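You operate a simulated robot arm through the tools that you are given. There is no shell and no other tool.

You run a simulated robot arm. Do the job below in one go: nothing can be reset, and whatever is moved stays where it is left.

## Task
Take the steel block and leave it on the top of the small steel table. Then take the green brush and leave it in the grey tub. Then switch the black power switch on. Do these in the order given. Set down upright: steel block.

Only the result counts: the job must be done as asked and must still hold three seconds after the hand-in. Knocking over, shifting, dropping, spilling or breaking anything else fails it.

## Robot
A 7-joint arm with a two-finger gripper on a trunk, on a base that moves. Base frame: it is fixed to the floor where the robot stands at the start and does not move with it; the origin is under the middle of the robot, x ahead of it, y to its left, z up. Units: mm, degrees, N and s.
With the tool pointing down near the work surface it reaches from about 320 to 760 mm from the robot's upright axis, wherever it stands. Its first joint turns from -166.0 to 166.0 degrees. Places, roughly: black power switch [-3400, -4600, 1000]; green brush [-750, 2750, 1000]; grey tub (12x12x5 cm) [-2900, -1500, 400]; steel block (10x4x8 cm) [-800, 2900, 900]; top of the small steel table [1500, -1000, 800]. Payload 1.71 kg.
The tool frame sits at the grasp point between the pads (the TCP): z along the fingers, y along the line on which they close. The tips reach 20 mm beyond it. The gripper opens to 96 mm; its body begins 113 mm behind the TCP.
Orientation is told as [roll, pitch, yaw] about the base's x, y, z axes, in that order, counted from this pose: with the fingers straight down and closing along the base's y, the tool's x points along the base's -x, its y along +y and its z along -z.

## Interface
- The arm moves only by the tool servo_tool. Its argument "moves" is a list of rows, each an object (a shift or turn left out is 0, a gripper value left out holds the last) with "slide": the shift along the base's x, y, z in mm, a list of three; "dr": the turn, a rotation vector about the base's x, y, z in rad, a list of three; "hand": the opening, from 0 (shut) to 1 (fully open). In form: [{"slide": [dx, dy, dz], "dr": [wx, wy, wz], "hand": hand}, ...]. A call has 1 to 20 rows; each row is the pose to reach, as a shift and turn from the pose commanded when the call began. A row lasts 0.2 s, in which the tool goes at most 50 mm and 8.6 degrees; a call with a longer step from one row to the next is refused whole, and so is a gripper value outside its range. Where a pose cannot be reached the arm comes as near as it can. A force on the tool above 40 N (or 10 N above the force at the start of the call, whichever is more), or a blocked arm, ends the call early, and 0.2 s more pass. The fingers move at their own pace (about 153 mm/s each) and stop on an object; they squeeze with about 33 N. The grip force told is the motor's: it shows also when the fingers shut on nothing. Time passes only in rows, and 0.2 s behind the last, so rows that repeat a pose let the fingers close. The reply holds the time, the measured pose of the TCP, the force on the tool along the base axes, the opening and the grip force, in the units named above and with some noise, with the torque about the TCP (base axes, N m) and any sound that the robot's microphone picked up.
- Cameras (640 x 400 px; columns grow to the right, rows downward): "scene" is now at [52.7, 158.7, 1586.4]; the picture's right is [0.06, -1.00, -0.00], its down [-0.62, -0.04, -0.79] and it looks along [0.78, 0.05, -0.62] (base axes); focal length 266 px, centre (320, 200). "wrist" rides on the gripper at [66, 14, -145] in the tool frame; the picture's right is [-0.21, 0.98, 0.00], its down [-0.88, -0.18, -0.45] and it looks along [-0.44, -0.09, 0.90] (tool axes); focal length 275 px, centre (320, 200). There is no depth. A picture from a camera that has moved, and an enlarged one, comes with that camera's place and axes in the base frame and with its lens.
- camera(camera): a new picture of that camera. It takes no simulated time.
- slide_trunk(by): moves the trunk up (or, below 0, down) by that many mm; the arm and the scene camera ride with it, the base frame stays. It gives what a move gives, with no picture.
- steer(legs): drives the robot by 1 to 6 legs, each [ahead, turn to the left] in mm and degrees, along the robot's own axes; the way and the turn of a leg run together, so that a leg with both is an arc; at most 1500 mm and 180 degrees a leg. The arm and the cameras ride along, it lands a little off, and it stops where it bumps. It gives what a move gives.
- aim_head(pan, tilt): turns the head with the scene camera to pan (to the left, within 155 degrees either way) and tilt (down, from -29 to 69), counted from straight ahead of the robot. It gives what a move gives.
- inspect(camera, box): a new picture of the part [left, top, right, bottom] of that camera's present view, enlarged. It takes no simulated time.
- close_job(): hands the job in; it is judged then, once.

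Places have to be worked out from the pictures, the camera data and where the tool is seen. Open the gripper and draw the arm clear of the work before you hand the job in, unless the task says otherwise.

The tools are called after ">>>" as name(argument=value, ...) on one line, values as JSON. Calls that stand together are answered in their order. servo_tool: Moves the arm, as the interface text tells. Its arguments: {"type":"object","properties":{"moves":{"type":"array"}},"required":["moves"]} The other tools are called the same way: slide_trunk (by) moves the trunk up or down; steer (legs) drives the base; aim_head (pan, tilt) turns the head that bears the scene camera; camera (camera) takes a picture; inspect (camera, box) takes an enlarged picture of a part of a camera's view; close_job () hands the job in.

At the start:

```text
clock: 0.0
eef_pos: [520.1, 30.1, 1050.1]
tcp_rot: [0.1, 0.1, 0.0]
contact_force: [0.0, -0.3, 0.0]
torque: [-0.01, -0.02, -0.02]
width: 96.0
finger_force: 0.0
trunk travel left (down, up): [-175.0, 211.0]
robot x, y, heading: [-2.8, -3.1, 0.2]
head pan, tilt (commanded): [3.5, 37.2]
```

scene: 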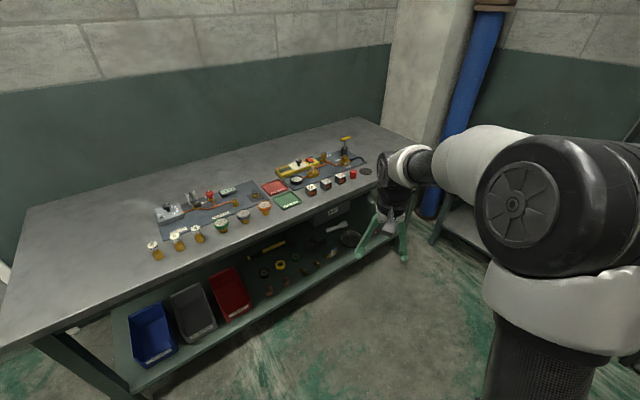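
wrist: 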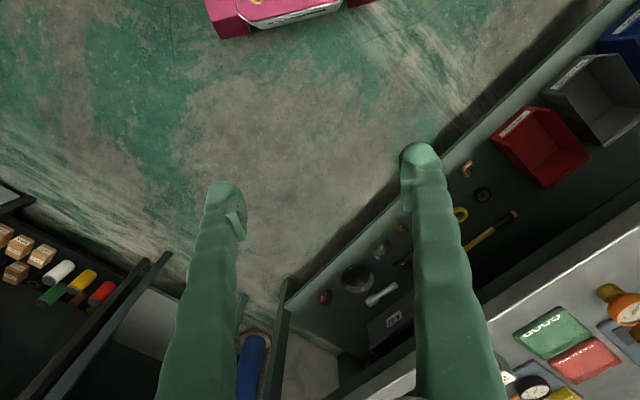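

The pictures show a workbench ahead and the arm to the right. I look around with the head first to map the room before moving.

>>> aim_head(pan=90, tilt=25)

```text
clock: 1.6
eef_pos: [503.4, 29.9, 1057.2]
tcp_rot: [-0.1, -0.9, 0.0]
contact_force: [0.5, -0.2, -0.6]
torque: [0.02, 0.01, -0.01]
width: 96.1
finger_force: 0.0
trunk travel left (down, up): [-175.0, 211.0]
robot x, y, heading: [4.3, -1.3, 0.1]
head pan, tilt (commanded): [90.0, 25.0]
```

The head has turned left; I take a picture there.

>>> camera(camera="scene")

```text
taken
camera scene: at [-33.4, 245.6, 1607.0], right [1.0, 0.0, -0.02], down [-0.02, -0.42, -0.91], along [-0.01, 0.91, -0.42], focal length 266 px, centre (320, 200)
```

scene: 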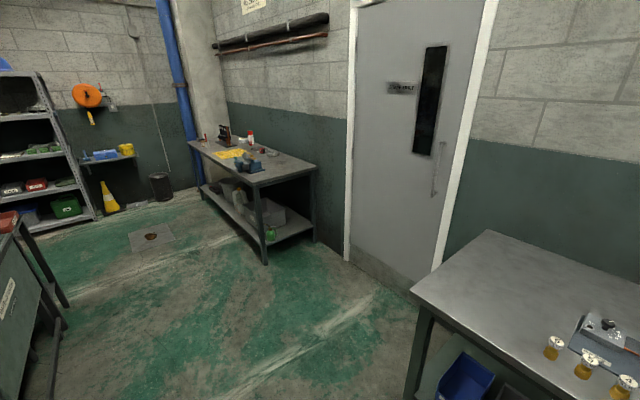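

The far table at about column 250 matches the listed place of the block and brush. I look in the remaining directions.

>>> aim_head(pan=150, tilt=25)

>>> camera(camera="scene")

>>> aim_head(pan=-150, tilt=25)

>>> camera(camera="scene")

>>> aim_head(pan=-80, tilt=25)

>>> camera(camera="scene")

```text
clock: 2.9
eef_pos: [503.8, 29.3, 1058.1]
tcp_rot: [-0.1, -0.9, 0.0]
contact_force: [0.6, 0.3, -0.1]
torque: [0.0, 0.01, -0.02]
width: 96.3
finger_force: 0.0
trunk travel left (down, up): [-175.0, 211.0]
robot x, y, heading: [-4.5, 0.7, -0.1]
head pan, tilt (commanded): [150.0, 25.0]
```

```text
taken
camera scene: at [-113.3, 199.6, 1608.3], right [0.5, 0.87, -0.01], down [0.35, -0.21, -0.91], along [-0.79, 0.45, -0.41], focal length 266 px, centre (320, 200)
```

scene: 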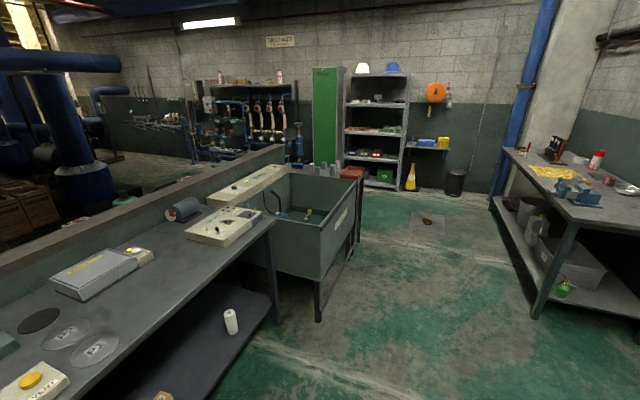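

```text
clock: 7.0
eef_pos: [504.4, 29.6, 1057.4]
tcp_rot: [-0.1, -0.8, 0.0]
contact_force: [-0.2, -0.1, -0.4]
torque: [-0.01, -0.02, -0.01]
width: 96.2
finger_force: 0.0
trunk travel left (down, up): [-175.0, 211.0]
robot x, y, heading: [-3.6, -1.7, 0.0]
head pan, tilt (commanded): [-150.0, 25.0]
```

```text
taken
camera scene: at [-113.4, 107.3, 1608.3], right [-0.5, 0.87, 0.01], down [0.35, 0.21, -0.91], along [-0.79, -0.45, -0.41], focal length 266 px, centre (320, 200)
```

scene: 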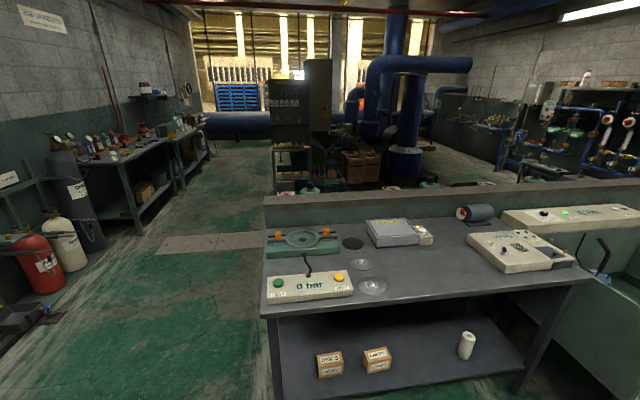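

```text
clock: 8.4
eef_pos: [503.7, 29.3, 1057.5]
tcp_rot: [-0.1, -0.9, -0.2]
contact_force: [-1.0, 0.4, -0.1]
torque: [-0.02, -0.02, 0.0]
width: 95.9
finger_force: 0.0
trunk travel left (down, up): [-175.0, 211.0]
robot x, y, heading: [-4.6, 3.6, -0.1]
head pan, tilt (commanded): [-80.0, 25.0]
```

```text
taken
camera scene: at [-17.7, 62.7, 1606.7], right [-0.98, -0.17, 0.02], down [-0.09, 0.42, -0.91], along [0.15, -0.89, -0.43], focal length 266 px, centre (320, 200)
```

scene: 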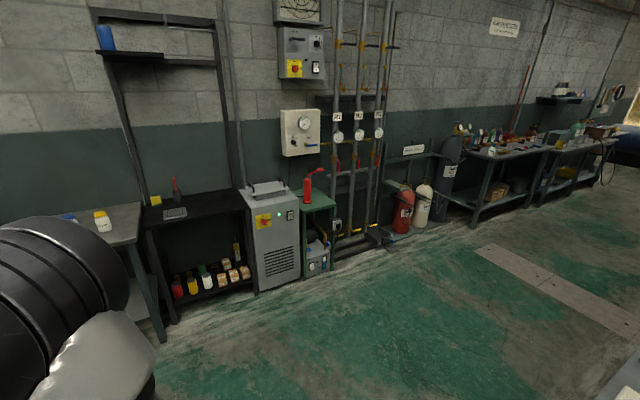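

The block/brush table stands at the far left, rotated about 37° in the frame, with its front edge about 2.9 m away; the small steel table is to the right. I raise the trunk for clearance and turn left towards a stand point in front of the far table.

>>> slide_trunk(by=150)

>>> steer(legs=[[0, 118]])

>>> aim_head(pan=-10, tilt=25)

>>> camera(camera="scene")

```text
clock: 10.2
eef_pos: [504.5, 29.5, 1207.6]
tcp_rot: [0.0, -0.8, -0.1]
contact_force: [-0.4, 0.0, 0.2]
torque: [0.01, 0.0, -0.03]
width: 95.8
finger_force: 0.1
trunk travel left (down, up): [-325.0, 61.0]
robot x, y, heading: [3.1, -4.2, -0.2]
head pan, tilt (commanded): [-80.0, 25.0]
```

```text
clock: 16.4
eef_pos: [-262.5, 432.0, 1206.6]
tcp_rot: [-0.1, -0.9, 117.9]
contact_force: [1.0, 0.6, -0.4]
torque: [0.0, -0.03, 0.04]
width: 96.1
finger_force: 0.0
trunk travel left (down, up): [-325.0, 61.0]
robot x, y, heading: [6.1, 4.7, 118.0]
head pan, tilt (commanded): [-80.0, 25.0]
```

```text
clock: 17.9
eef_pos: [-254.1, 416.3, 1214.2]
tcp_rot: [-0.1, -1.7, 118.0]
contact_force: [0.1, -0.1, 0.1]
torque: [-0.01, 0.01, -0.02]
width: 96.1
finger_force: 0.2
trunk travel left (down, up): [-325.0, 61.0]
robot x, y, heading: [7.4, 0.9, 118.0]
head pan, tilt (commanded): [-10.0, 25.0]
```

```text
taken
camera scene: at [-145.8, -9.0, 1755.1], right [0.95, 0.31, 0.0], down [0.14, -0.42, -0.9], along [-0.28, 0.86, -0.44], focal length 266 px, centre (320, 200)
```

scene: 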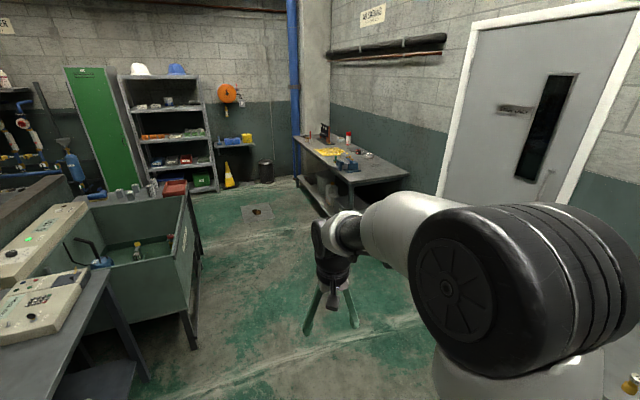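

The way ahead (between the tank and the table) is clear; a stained floor plate lies further on and off the path. I drive ahead 1500 and look again.

>>> steer(legs=[[1500, 0]])

>>> aim_head(pan=-20, tilt=30)

>>> camera(camera="scene")

```text
clock: 25.8
eef_pos: [-943.9, 1746.0, 1214.8]
tcp_rot: [-0.1, -1.7, 117.2]
contact_force: [-0.9, 0.7, -0.3]
torque: [-0.04, -0.01, -0.06]
width: 96.1
finger_force: 0.0
trunk travel left (down, up): [-325.0, 61.0]
robot x, y, heading: [-689.5, 1325.9, 117.3]
head pan, tilt (commanded): [-10.0, 25.0]
```

```text
clock: 26.5
eef_pos: [-933.6, 1728.0, 1222.4]
tcp_rot: [-0.2, -2.6, 117.1]
contact_force: [0.2, 0.3, 0.5]
torque: [0.07, 0.03, 0.01]
width: 95.8
finger_force: 0.0
trunk travel left (down, up): [-325.0, 61.0]
robot x, y, heading: [-688.5, 1330.3, 117.2]
head pan, tilt (commanded): [-20.0, 30.0]
```

```text
taken
camera scene: at [-823.2, 1318.2, 1747.4], right [0.99, 0.13, 0.01], down [0.07, -0.51, -0.86], along [-0.11, 0.85, -0.51], focal length 266 px, centre (320, 200)
```

scene: 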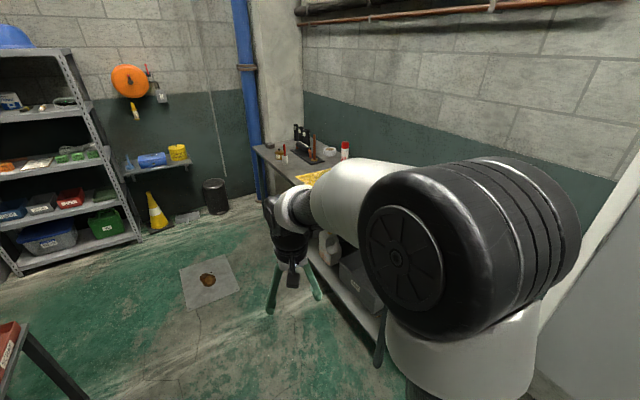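

The way is still clear. I turn slightly and drive on to a point in front of the table, then look right at the table top before turning towards it.

>>> steer(legs=[[0, 2.5], [1200, 0]])

>>> aim_head(pan=-75, tilt=40)

>>> camera(camera="scene")

```text
clock: 33.5
eef_pos: [-1552.6, 2767.3, 1221.5]
tcp_rot: [-0.2, -2.5, 119.6]
contact_force: [0.1, -0.5, -0.5]
torque: [-0.02, -0.01, 0.03]
width: 95.9
finger_force: 0.1
trunk travel left (down, up): [-325.0, 61.0]
robot x, y, heading: [-1285.4, 2376.1, 119.8]
head pan, tilt (commanded): [-20.0, 30.0]
```

```text
clock: 34.7
eef_pos: [-1543.0, 2750.1, 1229.0]
tcp_rot: [-0.2, -3.5, 119.5]
contact_force: [-0.2, 0.4, 2.0]
torque: [0.01, 0.02, -0.01]
width: 96.0
finger_force: 0.0
trunk travel left (down, up): [-325.0, 61.0]
robot x, y, heading: [-1287.6, 2378.6, 119.7]
head pan, tilt (commanded): [-75.0, 40.0]
```

```text
taken
camera scene: at [-1347.1, 2333.1, 1733.0], right [0.7, -0.71, 0.02], down [-0.45, -0.46, -0.76], along [0.55, 0.53, -0.65], focal length 266 px, centre (320, 200)
```

scene: 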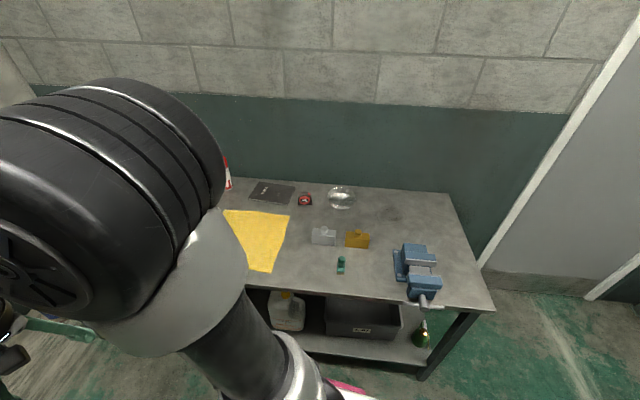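

The table top shows a silvery block near (323,236), a brass one beside it, and a green object near (341,265). I zoom in on them.

>>> inspect(camera="scene", box=[270, 180, 400, 300])

```text
3.33 times, centred on (335, 240) of scene
camera zoom: at [-1347.1, 2333.1, 1733.0], right [0.7, -0.71, 0.02], down [-0.45, -0.46, -0.76], along [0.55, 0.53, -0.65], focal length 887 px, centre (270, 67)
```

zoom: 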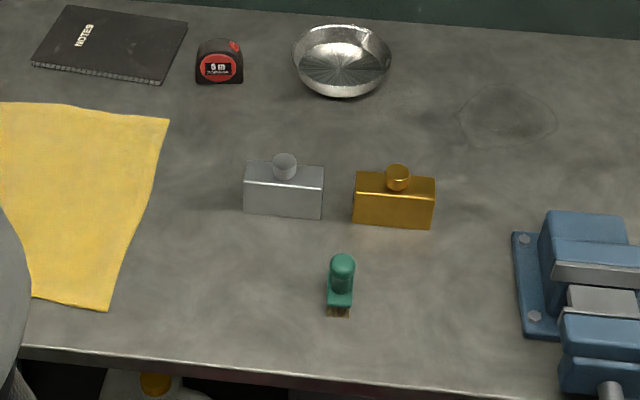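

Steel block (with a knob on top) is near (-785, 2850), its long side parallel to the table front (about 128°), brass decoy to its right, green brush near (-840, 2700). I turn to face the table.

>>> steer(legs=[[0, -81.5]])

>>> aim_head(pan=0, tilt=60)

>>> camera(camera="scene")

>>> camera(camera="wrist")

```text
clock: 39.2
eef_pos: [-961.4, 2688.0, 1228.9]
tcp_rot: [-0.2, -3.4, 38.6]
contact_force: [0.1, -0.5, 0.8]
torque: [-0.05, 0.03, -0.05]
width: 95.8
finger_force: 0.0
trunk travel left (down, up): [-325.0, 61.0]
robot x, y, heading: [-1290.0, 2380.8, 38.9]
head pan, tilt (commanded): [-75.0, 40.0]
```

```text
clock: 40.7
eef_pos: [-975.4, 2677.0, 1235.2]
tcp_rot: [-0.3, -4.3, 38.5]
contact_force: [-0.2, 0.5, -0.5]
torque: [0.0, 0.0, 0.02]
width: 96.1
finger_force: 0.0
trunk travel left (down, up): [-325.0, 61.0]
robot x, y, heading: [-1293.6, 2382.6, 38.8]
head pan, tilt (commanded): [0.0, 60.0]
```

```text
taken
camera scene: at [-1360.4, 2524.1, 1705.5], right [0.62, -0.78, 0.0], down [-0.68, -0.55, -0.49], along [0.38, 0.3, -0.87], focal length 266 px, centre (320, 200)
```

scene: 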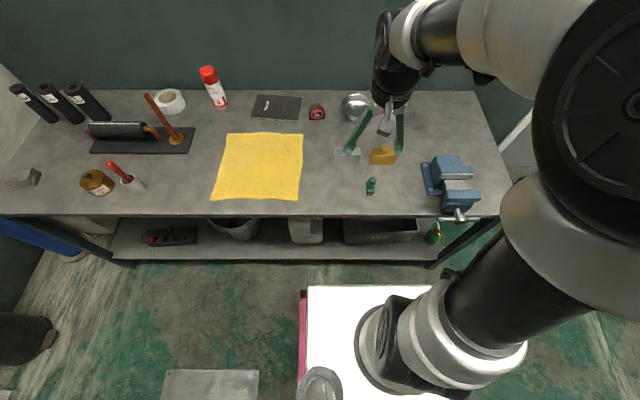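

```text
taken
camera wrist: at [-1044.8, 2640.4, 1375.2], right [-0.45, 0.89, 0.01], down [0.77, 0.38, 0.51], along [0.45, 0.24, -0.86], focal length 275 px, centre (320, 200)
```

wrist: 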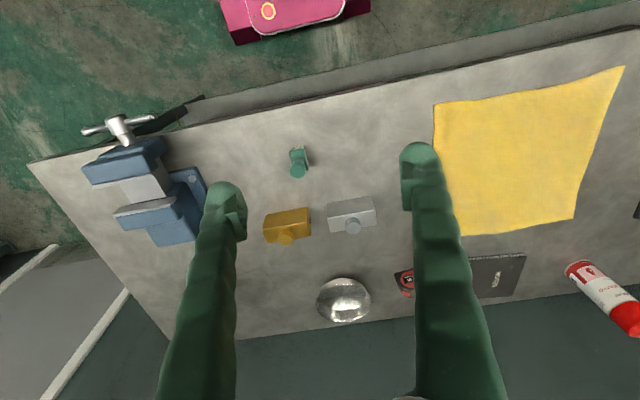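

The base front is about 15 cm from the table edge, so I can go slightly closer. I zoom the wrist view for a better fix of block and brush.

>>> inspect(camera="wrist", box=[240, 120, 400, 260])

>>> inspect(camera="scene", box=[300, 90, 500, 230])

```text
2.86 times, centred on (320, 190) of wrist
camera zoom: at [-1044.8, 2640.4, 1375.2], right [-0.45, 0.89, 0.01], down [0.77, 0.38, 0.51], along [0.45, 0.24, -0.86], focal length 786 px, centre (320, 229)
```

zoom: 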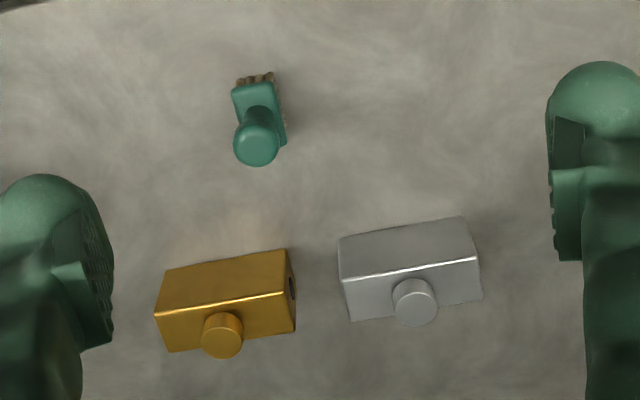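

```text
2.86 times, centred on (400, 160) of scene
camera zoom: at [-1360.4, 2524.1, 1705.5], right [0.62, -0.78, 0.0], down [-0.68, -0.55, -0.49], along [0.38, 0.3, -0.87], focal length 760 px, centre (91, 314)
```

zoom: 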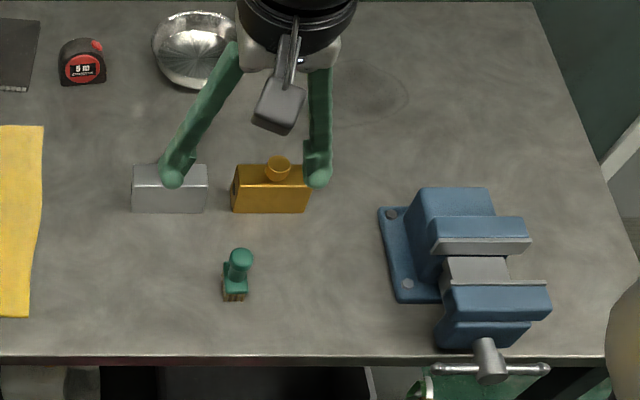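

The steel block's base sits at about z=840, body 60 mm tall plus a 20 mm knob, centre about (-778, 2858), about 700 mm from the axis. I move 50 mm closer, which keeps clear of the table edge, and check.

>>> steer(legs=[[50, 0]])

>>> servo_tool(moves=[{"slide": [10, 10, 0], "dr": [-0.025, 0.03, 0]}, {"slide": [20, 20, 0], "dr": [-0.047, 0.059, 0]}, {"slide": [20, 20, 0], "dr": [-0.047, 0.059, 0]}])

```text
clock: 41.6
eef_pos: [-941.0, 2705.4, 1237.9]
tcp_rot: [-0.3, -4.6, 38.5]
contact_force: [-1.4, 0.1, 0.4]
torque: [0.1, -0.12, 0.02]
width: 95.9
finger_force: 0.0
trunk travel left (down, up): [-325.0, 61.0]
robot x, y, heading: [-1250.9, 2412.7, 38.7]
head pan, tilt (commanded): [0.0, 60.0]
```

```text
clock: 42.5
eef_pos: [-924.4, 2720.9, 1238.6]
tcp_rot: [-0.3, -0.6, 38.6]
contact_force: [-0.4, -0.4, 0.3]
torque: [0.1, -0.07, 0.04]
width: 96.0
finger_force: 0.0
trunk travel left (down, up): [-325.0, 61.0]
robot x, y, heading: [-1253.8, 2411.9, 38.4]
head pan, tilt (commanded): [0.0, 60.0]
```

The tool is vertical again. I turn the wrist by 90° while moving above the block, staying at z≈1100.

>>> servo_tool(moves=[{"slide": [12, 11, -10], "dr": [0, 0, 0.142]}, {"slide": [24, 22, -20], "dr": [0, 0, 0.284]}, {"slide": [36, 33, -30], "dr": [0, 0, 0.426]}, {"slide": [48, 44, -40], "dr": [0, 0, 0.568]}, {"slide": [60, 55, -50], "dr": [0, 0, 0.71]}, {"slide": [72, 66, -60], "dr": [0, 0, 0.852]}, {"slide": [84, 77, -70], "dr": [0, 0, 0.994]}, {"slide": [96, 88, -80], "dr": [0, 0, 1.136]}, {"slide": [108, 99, -90], "dr": [0, 0, 1.278]}, {"slide": [120, 110, -100], "dr": [0, 0, 1.42]}, {"slide": [132, 121, -110], "dr": [0, 0, 1.56]}, {"slide": [146, 137, -120], "dr": [0, 0, 1.567]}])

>>> camera(camera="scene")

>>> camera(camera="wrist")

```text
clock: 45.0
eef_pos: [-783.4, 2856.3, 1120.1]
tcp_rot: [-0.1, -0.9, 128.3]
contact_force: [0.7, -0.4, 0.8]
torque: [-0.02, 0.01, 0.01]
width: 96.2
finger_force: 0.1
trunk travel left (down, up): [-325.0, 61.0]
robot x, y, heading: [-1250.1, 2417.7, 38.8]
head pan, tilt (commanded): [0.0, 60.0]
```

```text
taken
camera scene: at [-1320.7, 2556.5, 1705.4], right [0.62, -0.78, 0.0], down [-0.68, -0.55, -0.48], along [0.38, 0.3, -0.87], focal length 266 px, centre (320, 200)
```

scene: 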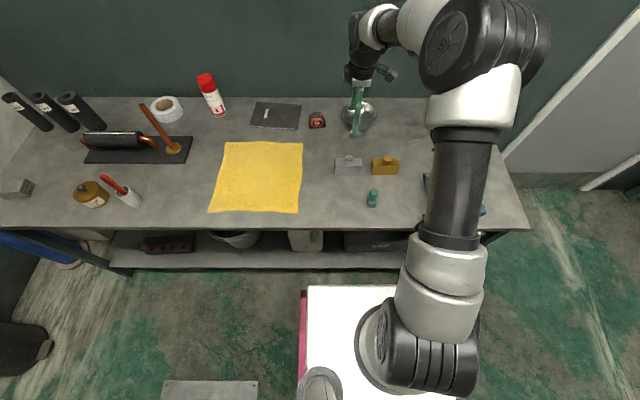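

```text
taken
camera wrist: at [-753.5, 2794.5, 1265.6], right [-0.9, -0.45, 0.0], down [-0.4, 0.8, 0.46], along [-0.21, 0.41, -0.89], focal length 275 px, centre (320, 200)
```

wrist: 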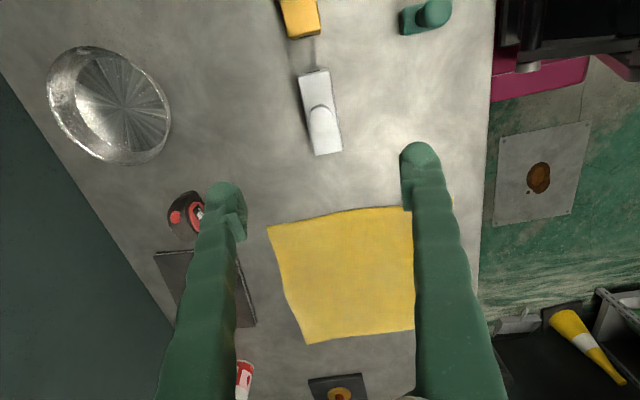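

The arm now hangs above the block with the fingers to close across its 40 mm side. I zoom the wrist view to refine the block's pose.

>>> inspect(camera="wrist", box=[260, 50, 380, 170])

>>> inspect(camera="scene", box=[310, 60, 430, 220])

```text
3.33 times, centred on (320, 110) of wrist
camera zoom: at [-753.5, 2794.5, 1265.6], right [-0.9, -0.45, 0.0], down [-0.4, 0.8, 0.46], along [-0.21, 0.41, -0.89], focal length 918 px, centre (320, 500)
```

zoom: 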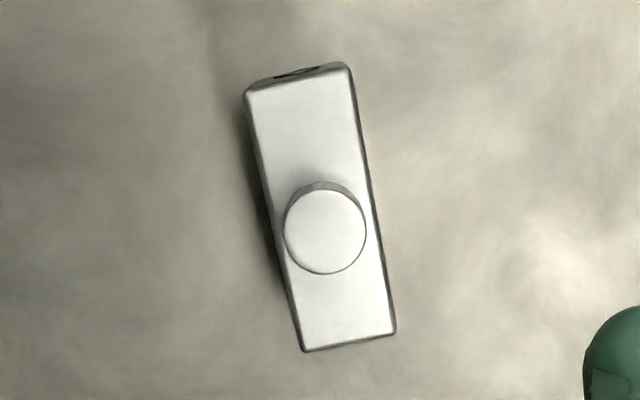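

```text
2.50 times, centred on (370, 140) of scene
camera zoom: at [-1320.7, 2556.5, 1705.4], right [0.62, -0.78, 0.0], down [-0.68, -0.55, -0.48], along [0.38, 0.3, -0.87], focal length 665 px, centre (195, 350)
```

zoom: 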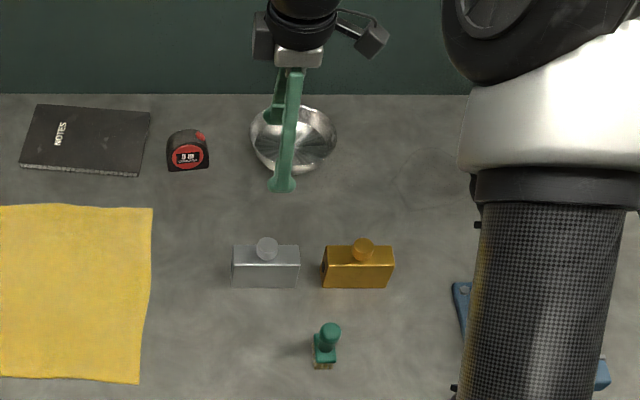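

Block centre solves to about (-786, 2852) with the long axis at 128.4°, matching the tool's yaw. I shift a few mm, level the tool and descend to just above the knob.

>>> servo_tool(moves=[{"slide": [-2.5, -4, -30], "dr": [-0.012, -0.01, 0]}, {"slide": [-2.5, -4, -70], "dr": [-0.012, -0.01, 0]}, {"slide": [-2.5, -4, -110], "dr": [-0.012, -0.01, 0]}, {"slide": [-2.5, -4, -150], "dr": [-0.012, -0.01, 0]}, {"slide": [-2.5, -4, -150], "dr": [-0.012, -0.01, 0]}])

>>> camera(camera="wrist")

>>> inspect(camera="scene", box=[310, 60, 430, 220])

```text
clock: 46.2
eef_pos: [-786.3, 2850.4, 972.4]
tcp_rot: [-0.2, 0.1, 128.3]
contact_force: [-0.6, 0.7, -0.2]
torque: [-0.01, 0.0, 0.0]
width: 95.8
finger_force: 0.1
trunk travel left (down, up): [-325.0, 61.0]
robot x, y, heading: [-1253.0, 2408.7, 38.6]
head pan, tilt (commanded): [0.0, 60.0]
```

```text
taken
camera wrist: at [-758.0, 2790.9, 1118.5], right [-0.9, -0.44, 0.0], down [-0.4, 0.8, 0.45], along [-0.2, 0.4, -0.9], focal length 275 px, centre (320, 200)
```

wrist: 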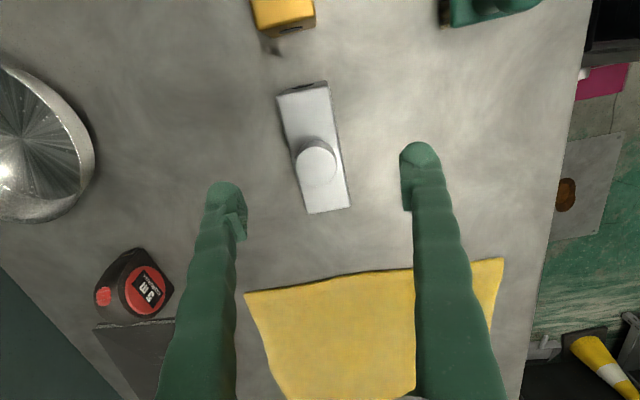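

```text
2.50 times, centred on (370, 140) of scene
camera zoom: at [-1321.5, 2555.3, 1705.5], right [0.62, -0.78, 0.0], down [-0.68, -0.55, -0.49], along [0.38, 0.3, -0.87], focal length 665 px, centre (195, 350)
```

zoom: 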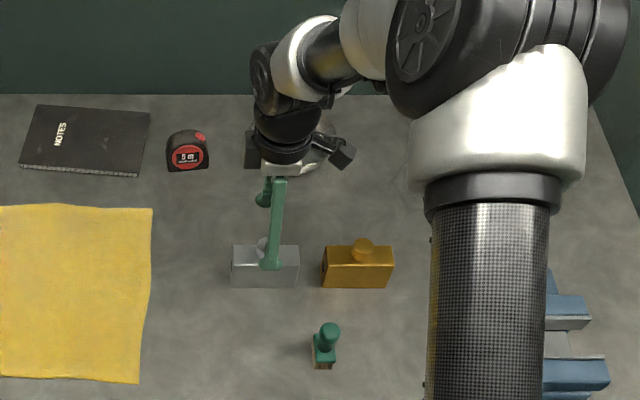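

The block is centred between the fingers within about 2 mm. I descend to z≈873, around the block body, watching the force.

>>> servo_tool(moves=[{"slide": [1, 1, -30]}, {"slide": [1, 1, -60]}, {"slide": [1, 1, -85]}, {"slide": [1, 1, -99]}, {"slide": [1, 1, -99]}])

>>> inspect(camera="scene", box=[310, 60, 430, 220])

>>> camera(camera="wrist")

```text
clock: 47.5
eef_pos: [-784.6, 2852.1, 872.7]
tcp_rot: [-0.1, 0.0, 128.2]
contact_force: [-0.6, -0.1, 0.3]
torque: [0.02, 0.01, 0.0]
width: 96.1
finger_force: 0.1
trunk travel left (down, up): [-325.0, 61.0]
robot x, y, heading: [-1251.6, 2417.0, 38.8]
head pan, tilt (commanded): [0.0, 60.0]
```

```text
2.50 times, centred on (370, 140) of scene
camera zoom: at [-1321.1, 2555.7, 1705.5], right [0.62, -0.78, 0.0], down [-0.68, -0.55, -0.49], along [0.38, 0.3, -0.87], focal length 665 px, centre (195, 350)
```

zoom: 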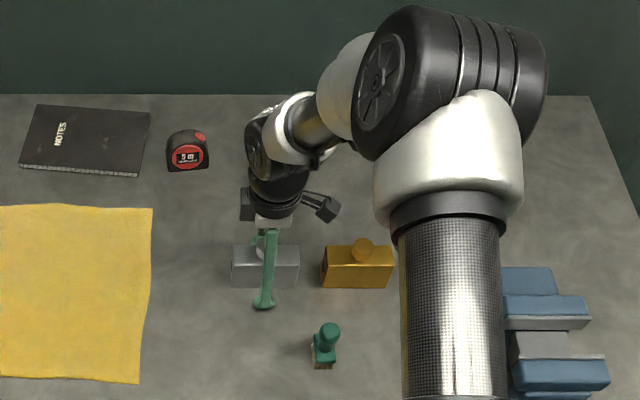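

```text
taken
camera wrist: at [-755.4, 2791.7, 1018.2], right [-0.9, -0.44, 0.0], down [-0.4, 0.8, 0.45], along [-0.2, 0.4, -0.9], focal length 275 px, centre (320, 200)
```

wrist: 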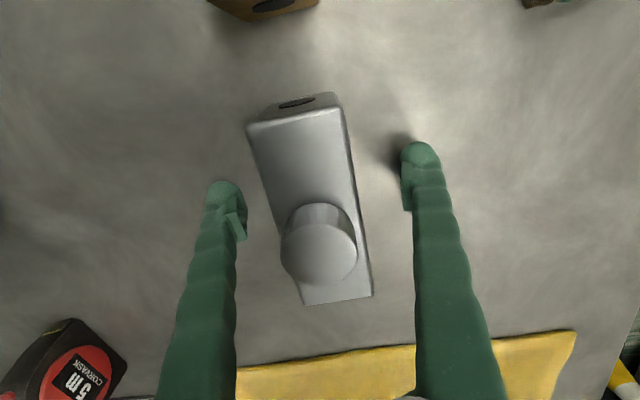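

The fingers stand on either side of the block's middle with no contact force. I close the gripper.

>>> servo_tool(moves=[{"hand": 0}, {"hand": 0}, {"hand": 0}, {"hand": 0}])

```text
clock: 48.5
eef_pos: [-784.3, 2852.3, 872.3]
tcp_rot: [-0.2, -0.1, 128.2]
contact_force: [1.0, 0.1, -0.3]
torque: [-0.07, 0.06, 0.05]
width: 40.8
finger_force: 33.0
trunk travel left (down, up): [-325.0, 61.0]
robot x, y, heading: [-1247.8, 2412.6, 38.6]
head pan, tilt (commanded): [0.0, 60.0]
```

The grip holds at 40.8 mm width, the block's thickness. I lift a little to feel the weight, then further.

>>> servo_tool(moves=[{"slide": [0, 0, 5]}, {"slide": [0, 0, 15]}, {"slide": [0, 0, 30]}, {"slide": [0, 0, 50]}, {"slide": [0, 0, 50]}])

>>> camera(camera="wrist")

```text
clock: 49.6
eef_pos: [-784.0, 2852.0, 922.6]
tcp_rot: [-0.1, 0.0, 128.1]
contact_force: [-0.5, -0.6, -6.1]
torque: [-0.02, 0.01, -0.02]
width: 39.3
finger_force: 32.8
trunk travel left (down, up): [-325.0, 61.0]
robot x, y, heading: [-1251.2, 2414.0, 38.8]
head pan, tilt (commanded): [0.0, 60.0]
```

```text
taken
camera wrist: at [-755.6, 2792.3, 1067.9], right [-0.9, -0.44, 0.0], down [-0.4, 0.8, 0.45], along [-0.2, 0.4, -0.9], focal length 275 px, centre (320, 200)
```

wrist: 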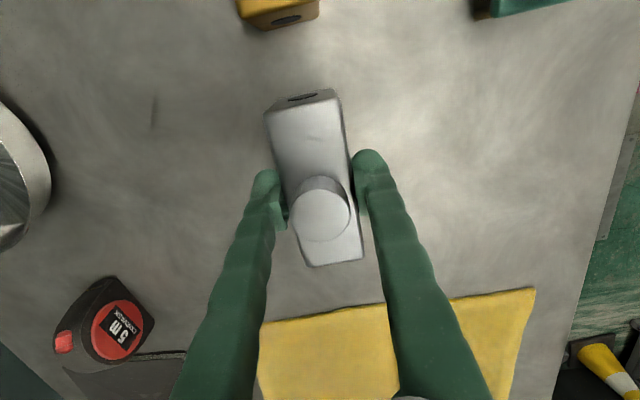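

The block hangs firmly (about 0.6 kg). I lift it well clear and draw the arm back towards the robot before driving.

>>> servo_tool(moves=[{"slide": [0, 0, 40]}, {"slide": [0, 0, 80]}, {"slide": [0, 0, 120]}, {"slide": [0, 0, 160]}, {"slide": [0, 0, 200]}, {"slide": [-30, -24, 220]}, {"slide": [-60, -48, 220]}, {"slide": [-90, -72, 220]}, {"slide": [-120, -96, 220]}, {"slide": [-150, -120, 220]}, {"slide": [-165, -132, 220]}, {"slide": [-165, -132, 220]}])

>>> steer(legs=[[-260, 0]])

>>> steer(legs=[[0, -91]])

>>> aim_head(pan=15, tilt=28)

>>> camera(camera="scene")

>>> camera(camera="wrist")

```text
clock: 52.2
eef_pos: [-950.5, 2719.9, 1140.2]
tcp_rot: [-0.2, 0.1, 128.2]
contact_force: [-0.2, 1.2, -6.3]
torque: [-0.01, 0.0, 0.0]
width: 38.9
finger_force: 32.9
trunk travel left (down, up): [-325.0, 61.0]
robot x, y, heading: [-1252.8, 2416.1, 38.8]
head pan, tilt (commanded): [0.0, 60.0]
```

```text
clock: 54.2
eef_pos: [-1148.4, 2561.9, 1137.6]
tcp_rot: [0.4, 0.0, 128.3]
contact_force: [1.7, 1.0, -7.3]
torque: [-0.05, 0.09, 0.02]
width: 39.2
finger_force: 32.8
trunk travel left (down, up): [-325.0, 61.0]
robot x, y, heading: [-1454.3, 2250.1, 38.9]
head pan, tilt (commanded): [0.0, 60.0]
```

```text
clock: 59.2
eef_pos: [-1158.5, 1960.2, 1146.6]
tcp_rot: [-0.8, 0.1, 38.3]
contact_force: [-1.5, 0.1, -5.3]
torque: [0.01, 0.0, -0.02]
width: 39.2
finger_force: 33.0
trunk travel left (down, up): [-325.0, 61.0]
robot x, y, heading: [-1450.4, 2253.5, -51.5]
head pan, tilt (commanded): [0.0, 60.0]
```

```text
clock: 60.1
eef_pos: [-1169.5, 1973.2, 1151.4]
tcp_rot: [-1.7, 0.0, 38.1]
contact_force: [0.2, -0.5, -5.1]
torque: [0.04, 0.0, -0.03]
width: 38.9
finger_force: 33.1
trunk travel left (down, up): [-325.0, 61.0]
robot x, y, heading: [-1450.1, 2254.2, -51.4]
head pan, tilt (commanded): [15.0, 28.0]
```

```text
taken
camera scene: at [-1275.6, 2317.7, 1750.2], right [-0.59, -0.8, 0.0], down [-0.39, 0.29, -0.87], along [0.7, -0.52, -0.49], focal length 266 px, centre (320, 200)
```

scene: 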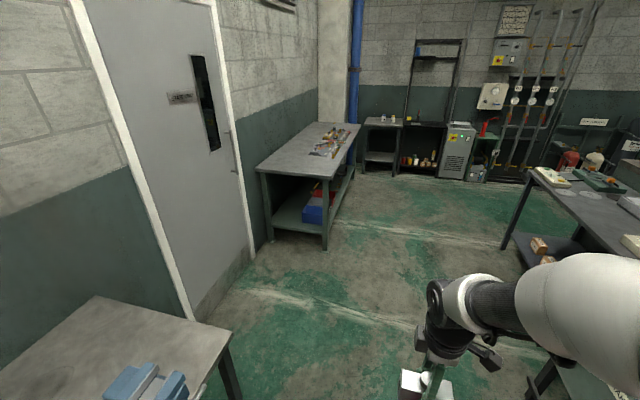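

```text
taken
camera wrist: at [-1232.0, 1946.6, 1297.4], right [-0.44, 0.9, -0.03], down [0.8, 0.41, 0.45], along [0.41, 0.17, -0.89], focal length 275 px, centre (320, 200)
```

wrist: 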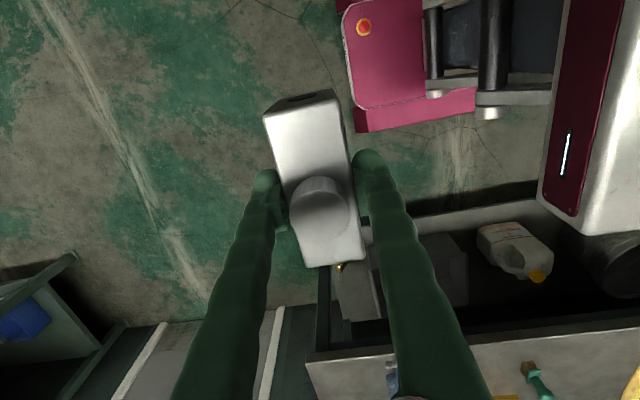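

The small steel table is visible in the far corner beside the blue pipe, at the end of the workbench, its open front facing me. I drive towards it down the corridor with a slight turn left.

>>> steer(legs=[[0, 2], [1500, 0]])

>>> steer(legs=[[900, 0]])

>>> aim_head(pan=5, tilt=28)

>>> camera(camera="scene")

```text
clock: 68.5
eef_pos: [-191.0, 833.7, 1151.7]
tcp_rot: [-1.7, 0.1, 39.4]
contact_force: [-0.1, -0.9, -5.8]
torque: [0.01, -0.01, -0.01]
width: 39.2
finger_force: 32.8
trunk travel left (down, up): [-325.0, 61.0]
robot x, y, heading: [-478.0, 1106.9, -50.0]
head pan, tilt (commanded): [15.0, 28.0]
```

```text
clock: 73.6
eef_pos: [377.0, 145.2, 1156.8]
tcp_rot: [-2.6, 0.2, 39.1]
contact_force: [0.1, -0.2, -5.8]
torque: [0.03, 0.0, 0.03]
width: 39.3
finger_force: 33.3
trunk travel left (down, up): [-325.0, 61.0]
robot x, y, heading: [99.3, 410.0, -50.4]
head pan, tilt (commanded): [15.0, 28.0]
```

```text
clock: 74.3
eef_pos: [364.7, 160.9, 1161.8]
tcp_rot: [-3.5, 0.2, 39.1]
contact_force: [-0.5, -0.7, -5.1]
torque: [-0.03, -0.07, 0.03]
width: 39.3
finger_force: 33.2
trunk travel left (down, up): [-325.0, 61.0]
robot x, y, heading: [101.4, 410.1, -50.7]
head pan, tilt (commanded): [5.0, 28.0]
```

```text
taken
camera scene: at [263.5, 465.5, 1750.3], right [-0.71, -0.7, 0.0], down [-0.34, 0.35, -0.88], along [0.61, -0.62, -0.48], focal length 266 px, centre (320, 200)
```

scene: 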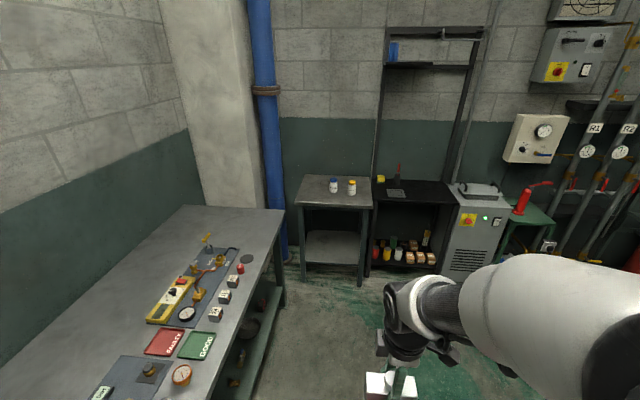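

The small table's front edge runs at about 1.5 m ahead, with two jars near its middle; the front strip is free. I drive most of the way, aiming slightly left, and square up.

>>> steer(legs=[[0, 4.5], [1050, 0], [0, -5]])

>>> aim_head(pan=-2, tilt=48)

>>> camera(camera="scene")

>>> camera(camera="wrist")

```text
clock: 81.1
eef_pos: [1101.3, -587.4, 1162.1]
tcp_rot: [-3.5, 0.3, 39.3]
contact_force: [-1.0, 0.5, -5.2]
torque: [0.03, -0.05, 0.0]
width: 39.0
finger_force: 32.6
trunk travel left (down, up): [-325.0, 61.0]
robot x, y, heading: [836.6, -337.0, -50.1]
head pan, tilt (commanded): [5.0, 28.0]
```

```text
clock: 82.0
eef_pos: [1090.2, -572.8, 1167.6]
tcp_rot: [-4.5, 0.3, 39.3]
contact_force: [-0.1, 0.2, -5.1]
torque: [-0.02, -0.05, 0.0]
width: 39.2
finger_force: 33.1
trunk travel left (down, up): [-325.0, 61.0]
robot x, y, heading: [835.5, -342.1, -50.3]
head pan, tilt (commanded): [-2.0, 48.0]
```

```text
taken
camera scene: at [980.1, -279.0, 1720.7], right [-0.79, -0.61, 0.0], down [-0.46, 0.59, -0.66], along [0.4, -0.52, -0.75], focal length 266 px, centre (320, 200)
```

scene: 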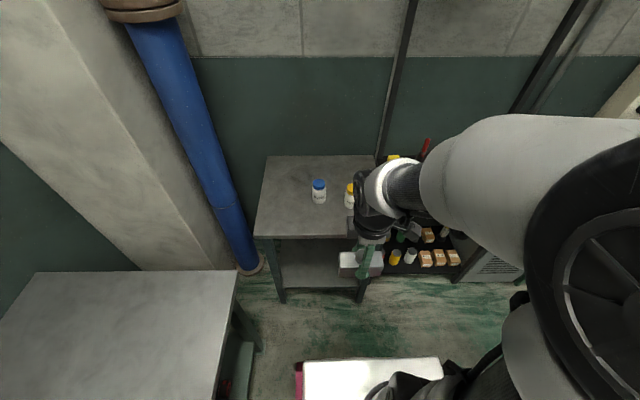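

```text
taken
camera wrist: at [1022.2, -594.8, 1312.2], right [-0.46, 0.89, -0.08], down [0.77, 0.44, 0.45], along [0.44, 0.15, -0.89], focal length 275 px, centre (320, 200)
```

wrist: 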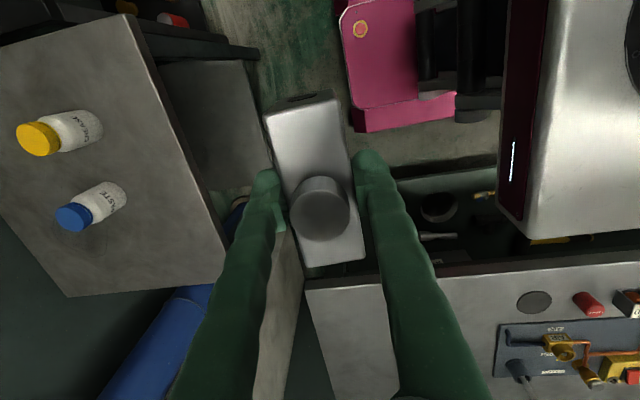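

I'm facing the small table; its front edge is about 630 mm ahead of my axis and the left half of the top is empty. I drive 190 mm closer, keeping the base clear, then level the tool.

>>> steer(legs=[[190, 0]])

>>> camera(camera="scene")

```text
clock: 83.5
eef_pos: [1212.9, -718.4, 1167.4]
tcp_rot: [-4.2, 0.1, 39.6]
contact_force: [0.6, 0.5, -5.9]
torque: [-0.03, -0.01, 0.01]
width: 39.1
finger_force: 32.8
trunk travel left (down, up): [-325.0, 61.0]
robot x, y, heading: [955.8, -484.9, -49.9]
head pan, tilt (commanded): [-2.0, 48.0]
```

```text
taken
camera scene: at [1092.4, -412.6, 1720.9], right [-0.79, -0.62, 0.0], down [-0.46, 0.59, -0.66], along [0.41, -0.52, -0.75], focal length 266 px, centre (320, 200)
```

scene: 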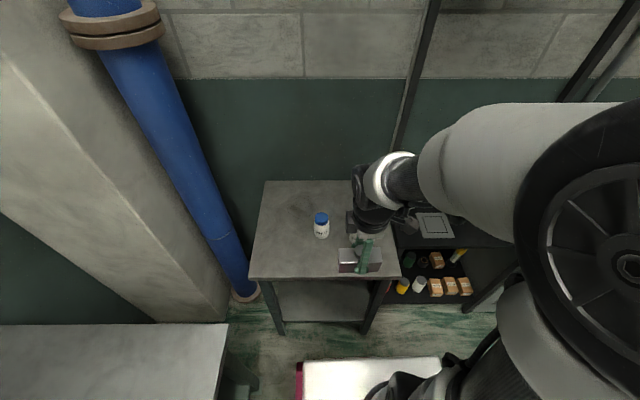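

The front-left corner of the top solves to about (1558, -588), z≈800. I level the tool and carry the block over the free left part, target (1499, -728), still high.

>>> servo_tool(moves=[{"slide": [35, -1, 0], "dr": [0.019, 0.0155, 0]}, {"slide": [75, -3, 0], "dr": [0.038, 0.031, 0]}, {"slide": [115, -4, 0], "dr": [0.0565, 0.0467, 0]}, {"slide": [155, -5, -20], "dr": [0.0565, 0.0467, 0]}, {"slide": [195, -7, -40], "dr": [0.0565, 0.0467, 0]}, {"slide": [235, -8, -70], "dr": [0.0565, 0.0467, 0]}, {"slide": [265, -9, -100], "dr": [0.0565, 0.0467, 0]}, {"slide": [286, -10, -130], "dr": [0.0565, 0.0467, 0]}, {"slide": [286, -10, -160], "dr": [0.0565, 0.0467, 0]}, {"slide": [286, -10, -160], "dr": [0.0565, 0.0467, 0]}])

>>> camera(camera="scene")

>>> camera(camera="wrist")

```text
clock: 85.8
eef_pos: [1496.3, -721.6, 1005.4]
tcp_rot: [-0.4, 0.4, 39.6]
contact_force: [-0.6, 0.6, -4.8]
torque: [0.01, 0.03, 0.0]
width: 39.0
finger_force: 33.2
trunk travel left (down, up): [-325.0, 61.0]
robot x, y, heading: [958.0, -483.0, -49.9]
head pan, tilt (commanded): [-2.0, 48.0]
```

```text
taken
camera scene: at [1102.3, -423.6, 1720.6], right [-0.79, -0.62, 0.0], down [-0.47, 0.59, -0.66], along [0.4, -0.52, -0.75], focal length 266 px, centre (320, 200)
```

scene: 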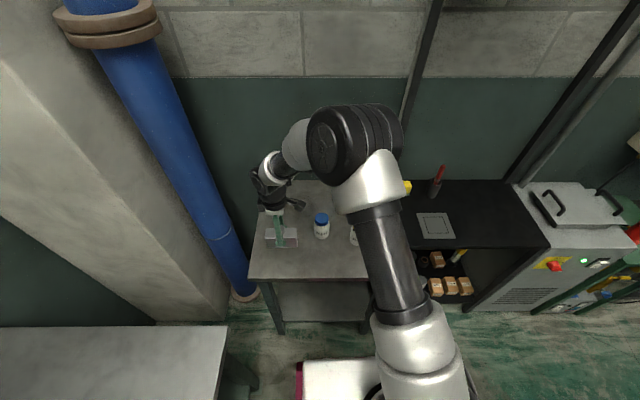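

```text
taken
camera wrist: at [1435.1, -752.3, 1152.4], right [-0.47, 0.89, -0.01], down [0.79, 0.42, 0.44], along [0.39, 0.2, -0.9], focal length 275 px, centre (320, 200)
```

wrist: 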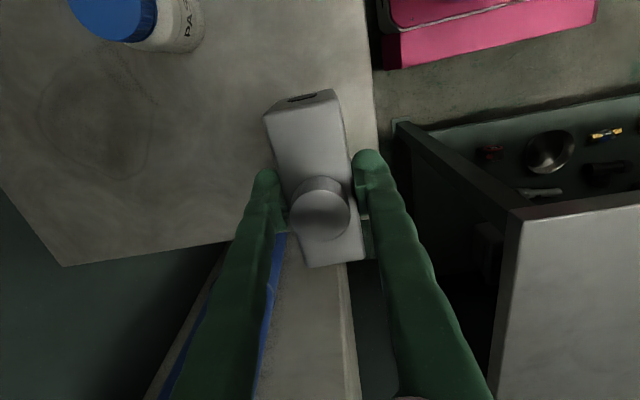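

The block's vertical projection is about 68 mm inside the front edge and 150 mm from the left edge, with the blue jar ~120 mm away. I move 25 mm deeper and descend to just above the top.

>>> servo_tool(moves=[{"slide": [14, -18, -35], "dr": [0.005, -0.003, 0]}, {"slide": [14, -18, -75], "dr": [0.005, -0.003, 0]}, {"slide": [14, -18, -110], "dr": [0.005, -0.003, 0]}, {"slide": [14, -18, -140], "dr": [0.005, -0.003, 0]}, {"slide": [14, -18, -145], "dr": [0.005, -0.003, 0]}, {"slide": [14, -18, -145], "dr": [0.005, -0.003, 0]}])

>>> camera(camera="wrist")

>>> inspect(camera="scene", box=[220, 170, 360, 300])

```text
clock: 87.2
eef_pos: [1508.5, -739.1, 866.2]
tcp_rot: [-0.5, -0.2, 39.6]
contact_force: [2.8, 0.5, 29.0]
torque: [0.34, 0.31, -0.02]
width: 39.8
finger_force: 32.9
trunk travel left (down, up): [-325.0, 61.0]
robot x, y, heading: [954.3, -482.2, -50.1]
head pan, tilt (commanded): [-2.0, 48.0]
```

```text
taken
camera wrist: at [1446.7, -770.6, 1011.4], right [-0.46, 0.89, -0.01], down [0.79, 0.42, 0.45], along [0.4, 0.2, -0.89], focal length 275 px, centre (320, 200)
```

wrist: 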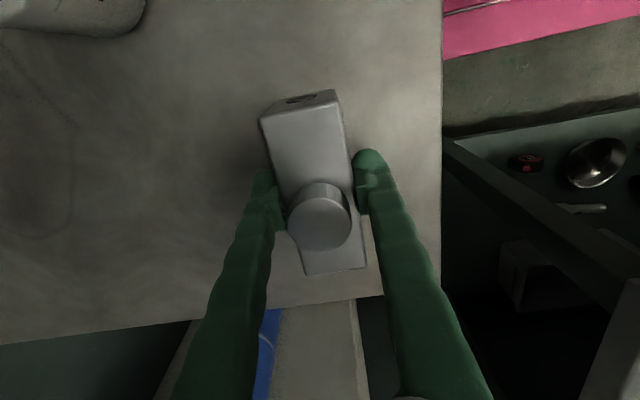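

```text
3.08 times, centred on (290, 235) of scene
camera zoom: at [1099.6, -422.3, 1720.8], right [-0.79, -0.62, 0.0], down [-0.46, 0.59, -0.66], along [0.41, -0.52, -0.75], focal length 819 px, centre (412, 92)
```

zoom: 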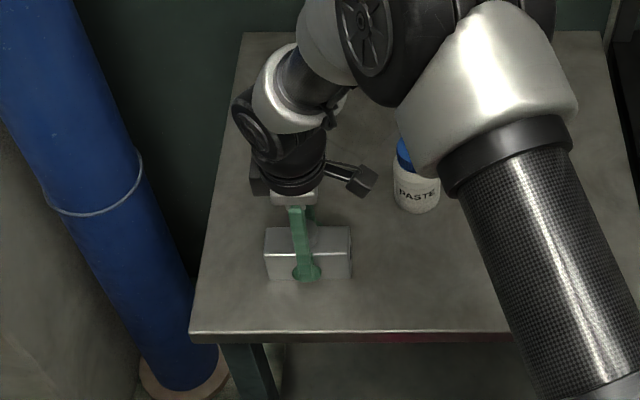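

The block touched down at TCP z=866 (29 N upward), so the top is about z=834. I ease off the pressure before opening.

>>> servo_tool(moves=[{"slide": [0, 0, 2]}, {"slide": [0, 0, 3.5]}, {"slide": [0, 0, 3.5]}])

```text
clock: 88.0
eef_pos: [1506.8, -740.5, 865.4]
tcp_rot: [-0.2, -0.1, 39.5]
contact_force: [1.6, 0.7, 0.0]
torque: [0.16, -0.39, 0.0]
width: 39.9
finger_force: 32.9
trunk travel left (down, up): [-325.0, 61.0]
robot x, y, heading: [952.6, -485.8, -49.6]
head pan, tilt (commanded): [-2.0, 48.0]
```

The load is on the table now. I open the fingers to about 65 mm and rise straight up.

>>> servo_tool(moves=[{"hand": 0.7}, {"hand": 0.7}, {"hand": 0.7}, {"slide": [0, 0, 10], "hand": 0.7}, {"slide": [0, 0, 40], "hand": 0.7}, {"slide": [0, 0, 80], "hand": 0.7}, {"slide": [0, 0, 125], "hand": 0.7}, {"slide": [0, 0, 170], "hand": 0.7}, {"slide": [0, 0, 215], "hand": 0.7}])

>>> camera(camera="wrist")

>>> inspect(camera="scene", box=[220, 170, 360, 300])

```text
clock: 90.0
eef_pos: [1509.1, -739.4, 1083.3]
tcp_rot: [-0.2, -0.1, 39.6]
contact_force: [0.8, -0.5, 0.8]
torque: [-0.01, -0.01, -0.01]
width: 67.4
finger_force: 0.1
trunk travel left (down, up): [-325.0, 61.0]
robot x, y, heading: [951.7, -482.0, -49.8]
head pan, tilt (commanded): [-2.0, 48.0]
```

```text
taken
camera wrist: at [1448.2, -771.1, 1229.5], right [-0.47, 0.89, 0.0], down [0.79, 0.42, 0.45], along [0.4, 0.2, -0.89], focal length 275 px, centre (320, 200)
```

wrist: 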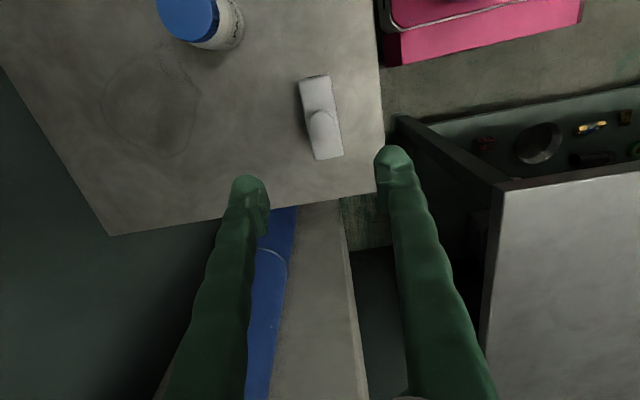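

```text
3.08 times, centred on (290, 235) of scene
camera zoom: at [1100.8, -422.9, 1720.7], right [-0.79, -0.62, 0.0], down [-0.47, 0.59, -0.66], along [0.41, -0.52, -0.75], focal length 819 px, centre (412, 92)
```

zoom: 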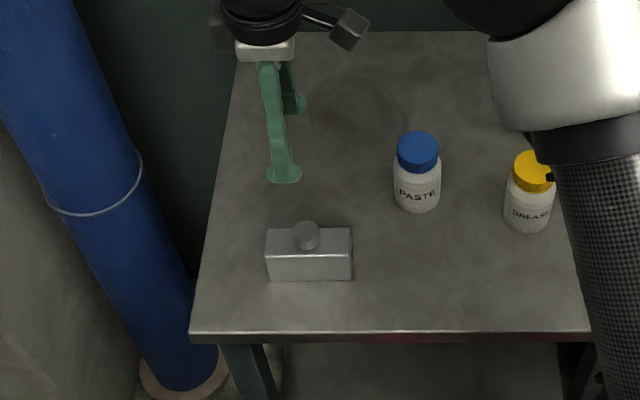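

The block stands upright on the table, released, jars untouched. I draw the arm back in front of the robot, high, then back away and turn around to fetch the brush.

>>> servo_tool(moves=[{"slide": [-35, -5, 35], "hand": 0.7}, {"slide": [-75, -12, 70], "hand": 0.7}, {"slide": [-115, -19, 90], "hand": 0.7}, {"slide": [-155, -26, 100], "hand": 0.7}, {"slide": [-195, -32, 100], "hand": 0.7}, {"slide": [-235, -39, 100], "hand": 0.7}, {"slide": [-275, -45, 100], "hand": 0.7}, {"slide": [-300, -49, 100], "hand": 0.7}, {"slide": [-300, -49, 100], "hand": 0.7}])

>>> steer(legs=[[-500, 0]])

>>> steer(legs=[[0, -178.7]])

>>> aim_head(pan=15, tilt=28)

>>> camera(camera="scene")

```text
refused: row 2 steps farther than a row can; nothing moved
```

```text
clock: 93.1
eef_pos: [1183.6, -355.9, 1083.6]
tcp_rot: [-0.3, -0.1, 39.4]
contact_force: [-0.2, -0.3, 0.1]
torque: [0.0, 0.0, 0.0]
width: 67.3
finger_force: 0.0
trunk travel left (down, up): [-325.0, 61.0]
robot x, y, heading: [632.7, -98.2, -50.0]
head pan, tilt (commanded): [-2.0, 48.0]
```

```text
clock: 102.2
eef_pos: [81.7, 135.4, 1090.8]
tcp_rot: [-1.1, 0.0, -139.1]
contact_force: [0.9, 0.2, -0.6]
torque: [0.01, 0.01, -0.01]
width: 67.5
finger_force: 0.0
trunk travel left (down, up): [-325.0, 61.0]
robot x, y, heading: [619.7, -105.6, 131.4]
head pan, tilt (commanded): [-2.0, 48.0]
```

```text
clock: 103.1
eef_pos: [91.5, 123.1, 1099.3]
tcp_rot: [-2.0, -0.1, -139.1]
contact_force: [0.2, 1.0, -0.3]
torque: [0.01, -0.02, 0.05]
width: 67.1
finger_force: 0.0
trunk travel left (down, up): [-325.0, 61.0]
robot x, y, heading: [622.8, -107.1, 131.4]
head pan, tilt (commanded): [15.0, 28.0]
```

```text
taken
camera scene: at [448.1, -181.1, 1750.2], right [0.55, 0.83, 0.0], down [0.4, -0.27, -0.87], along [-0.73, 0.48, -0.48], focal length 266 px, centre (320, 200)
```

scene: 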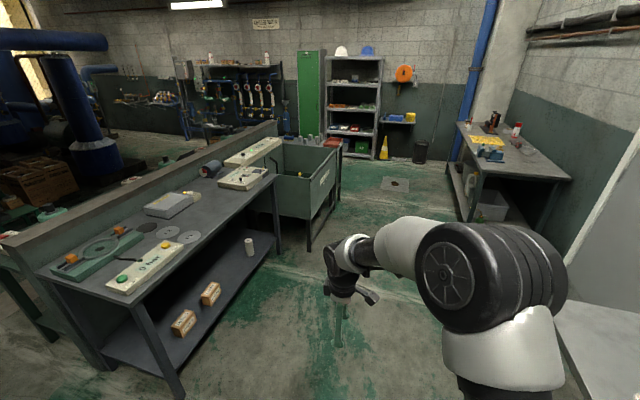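

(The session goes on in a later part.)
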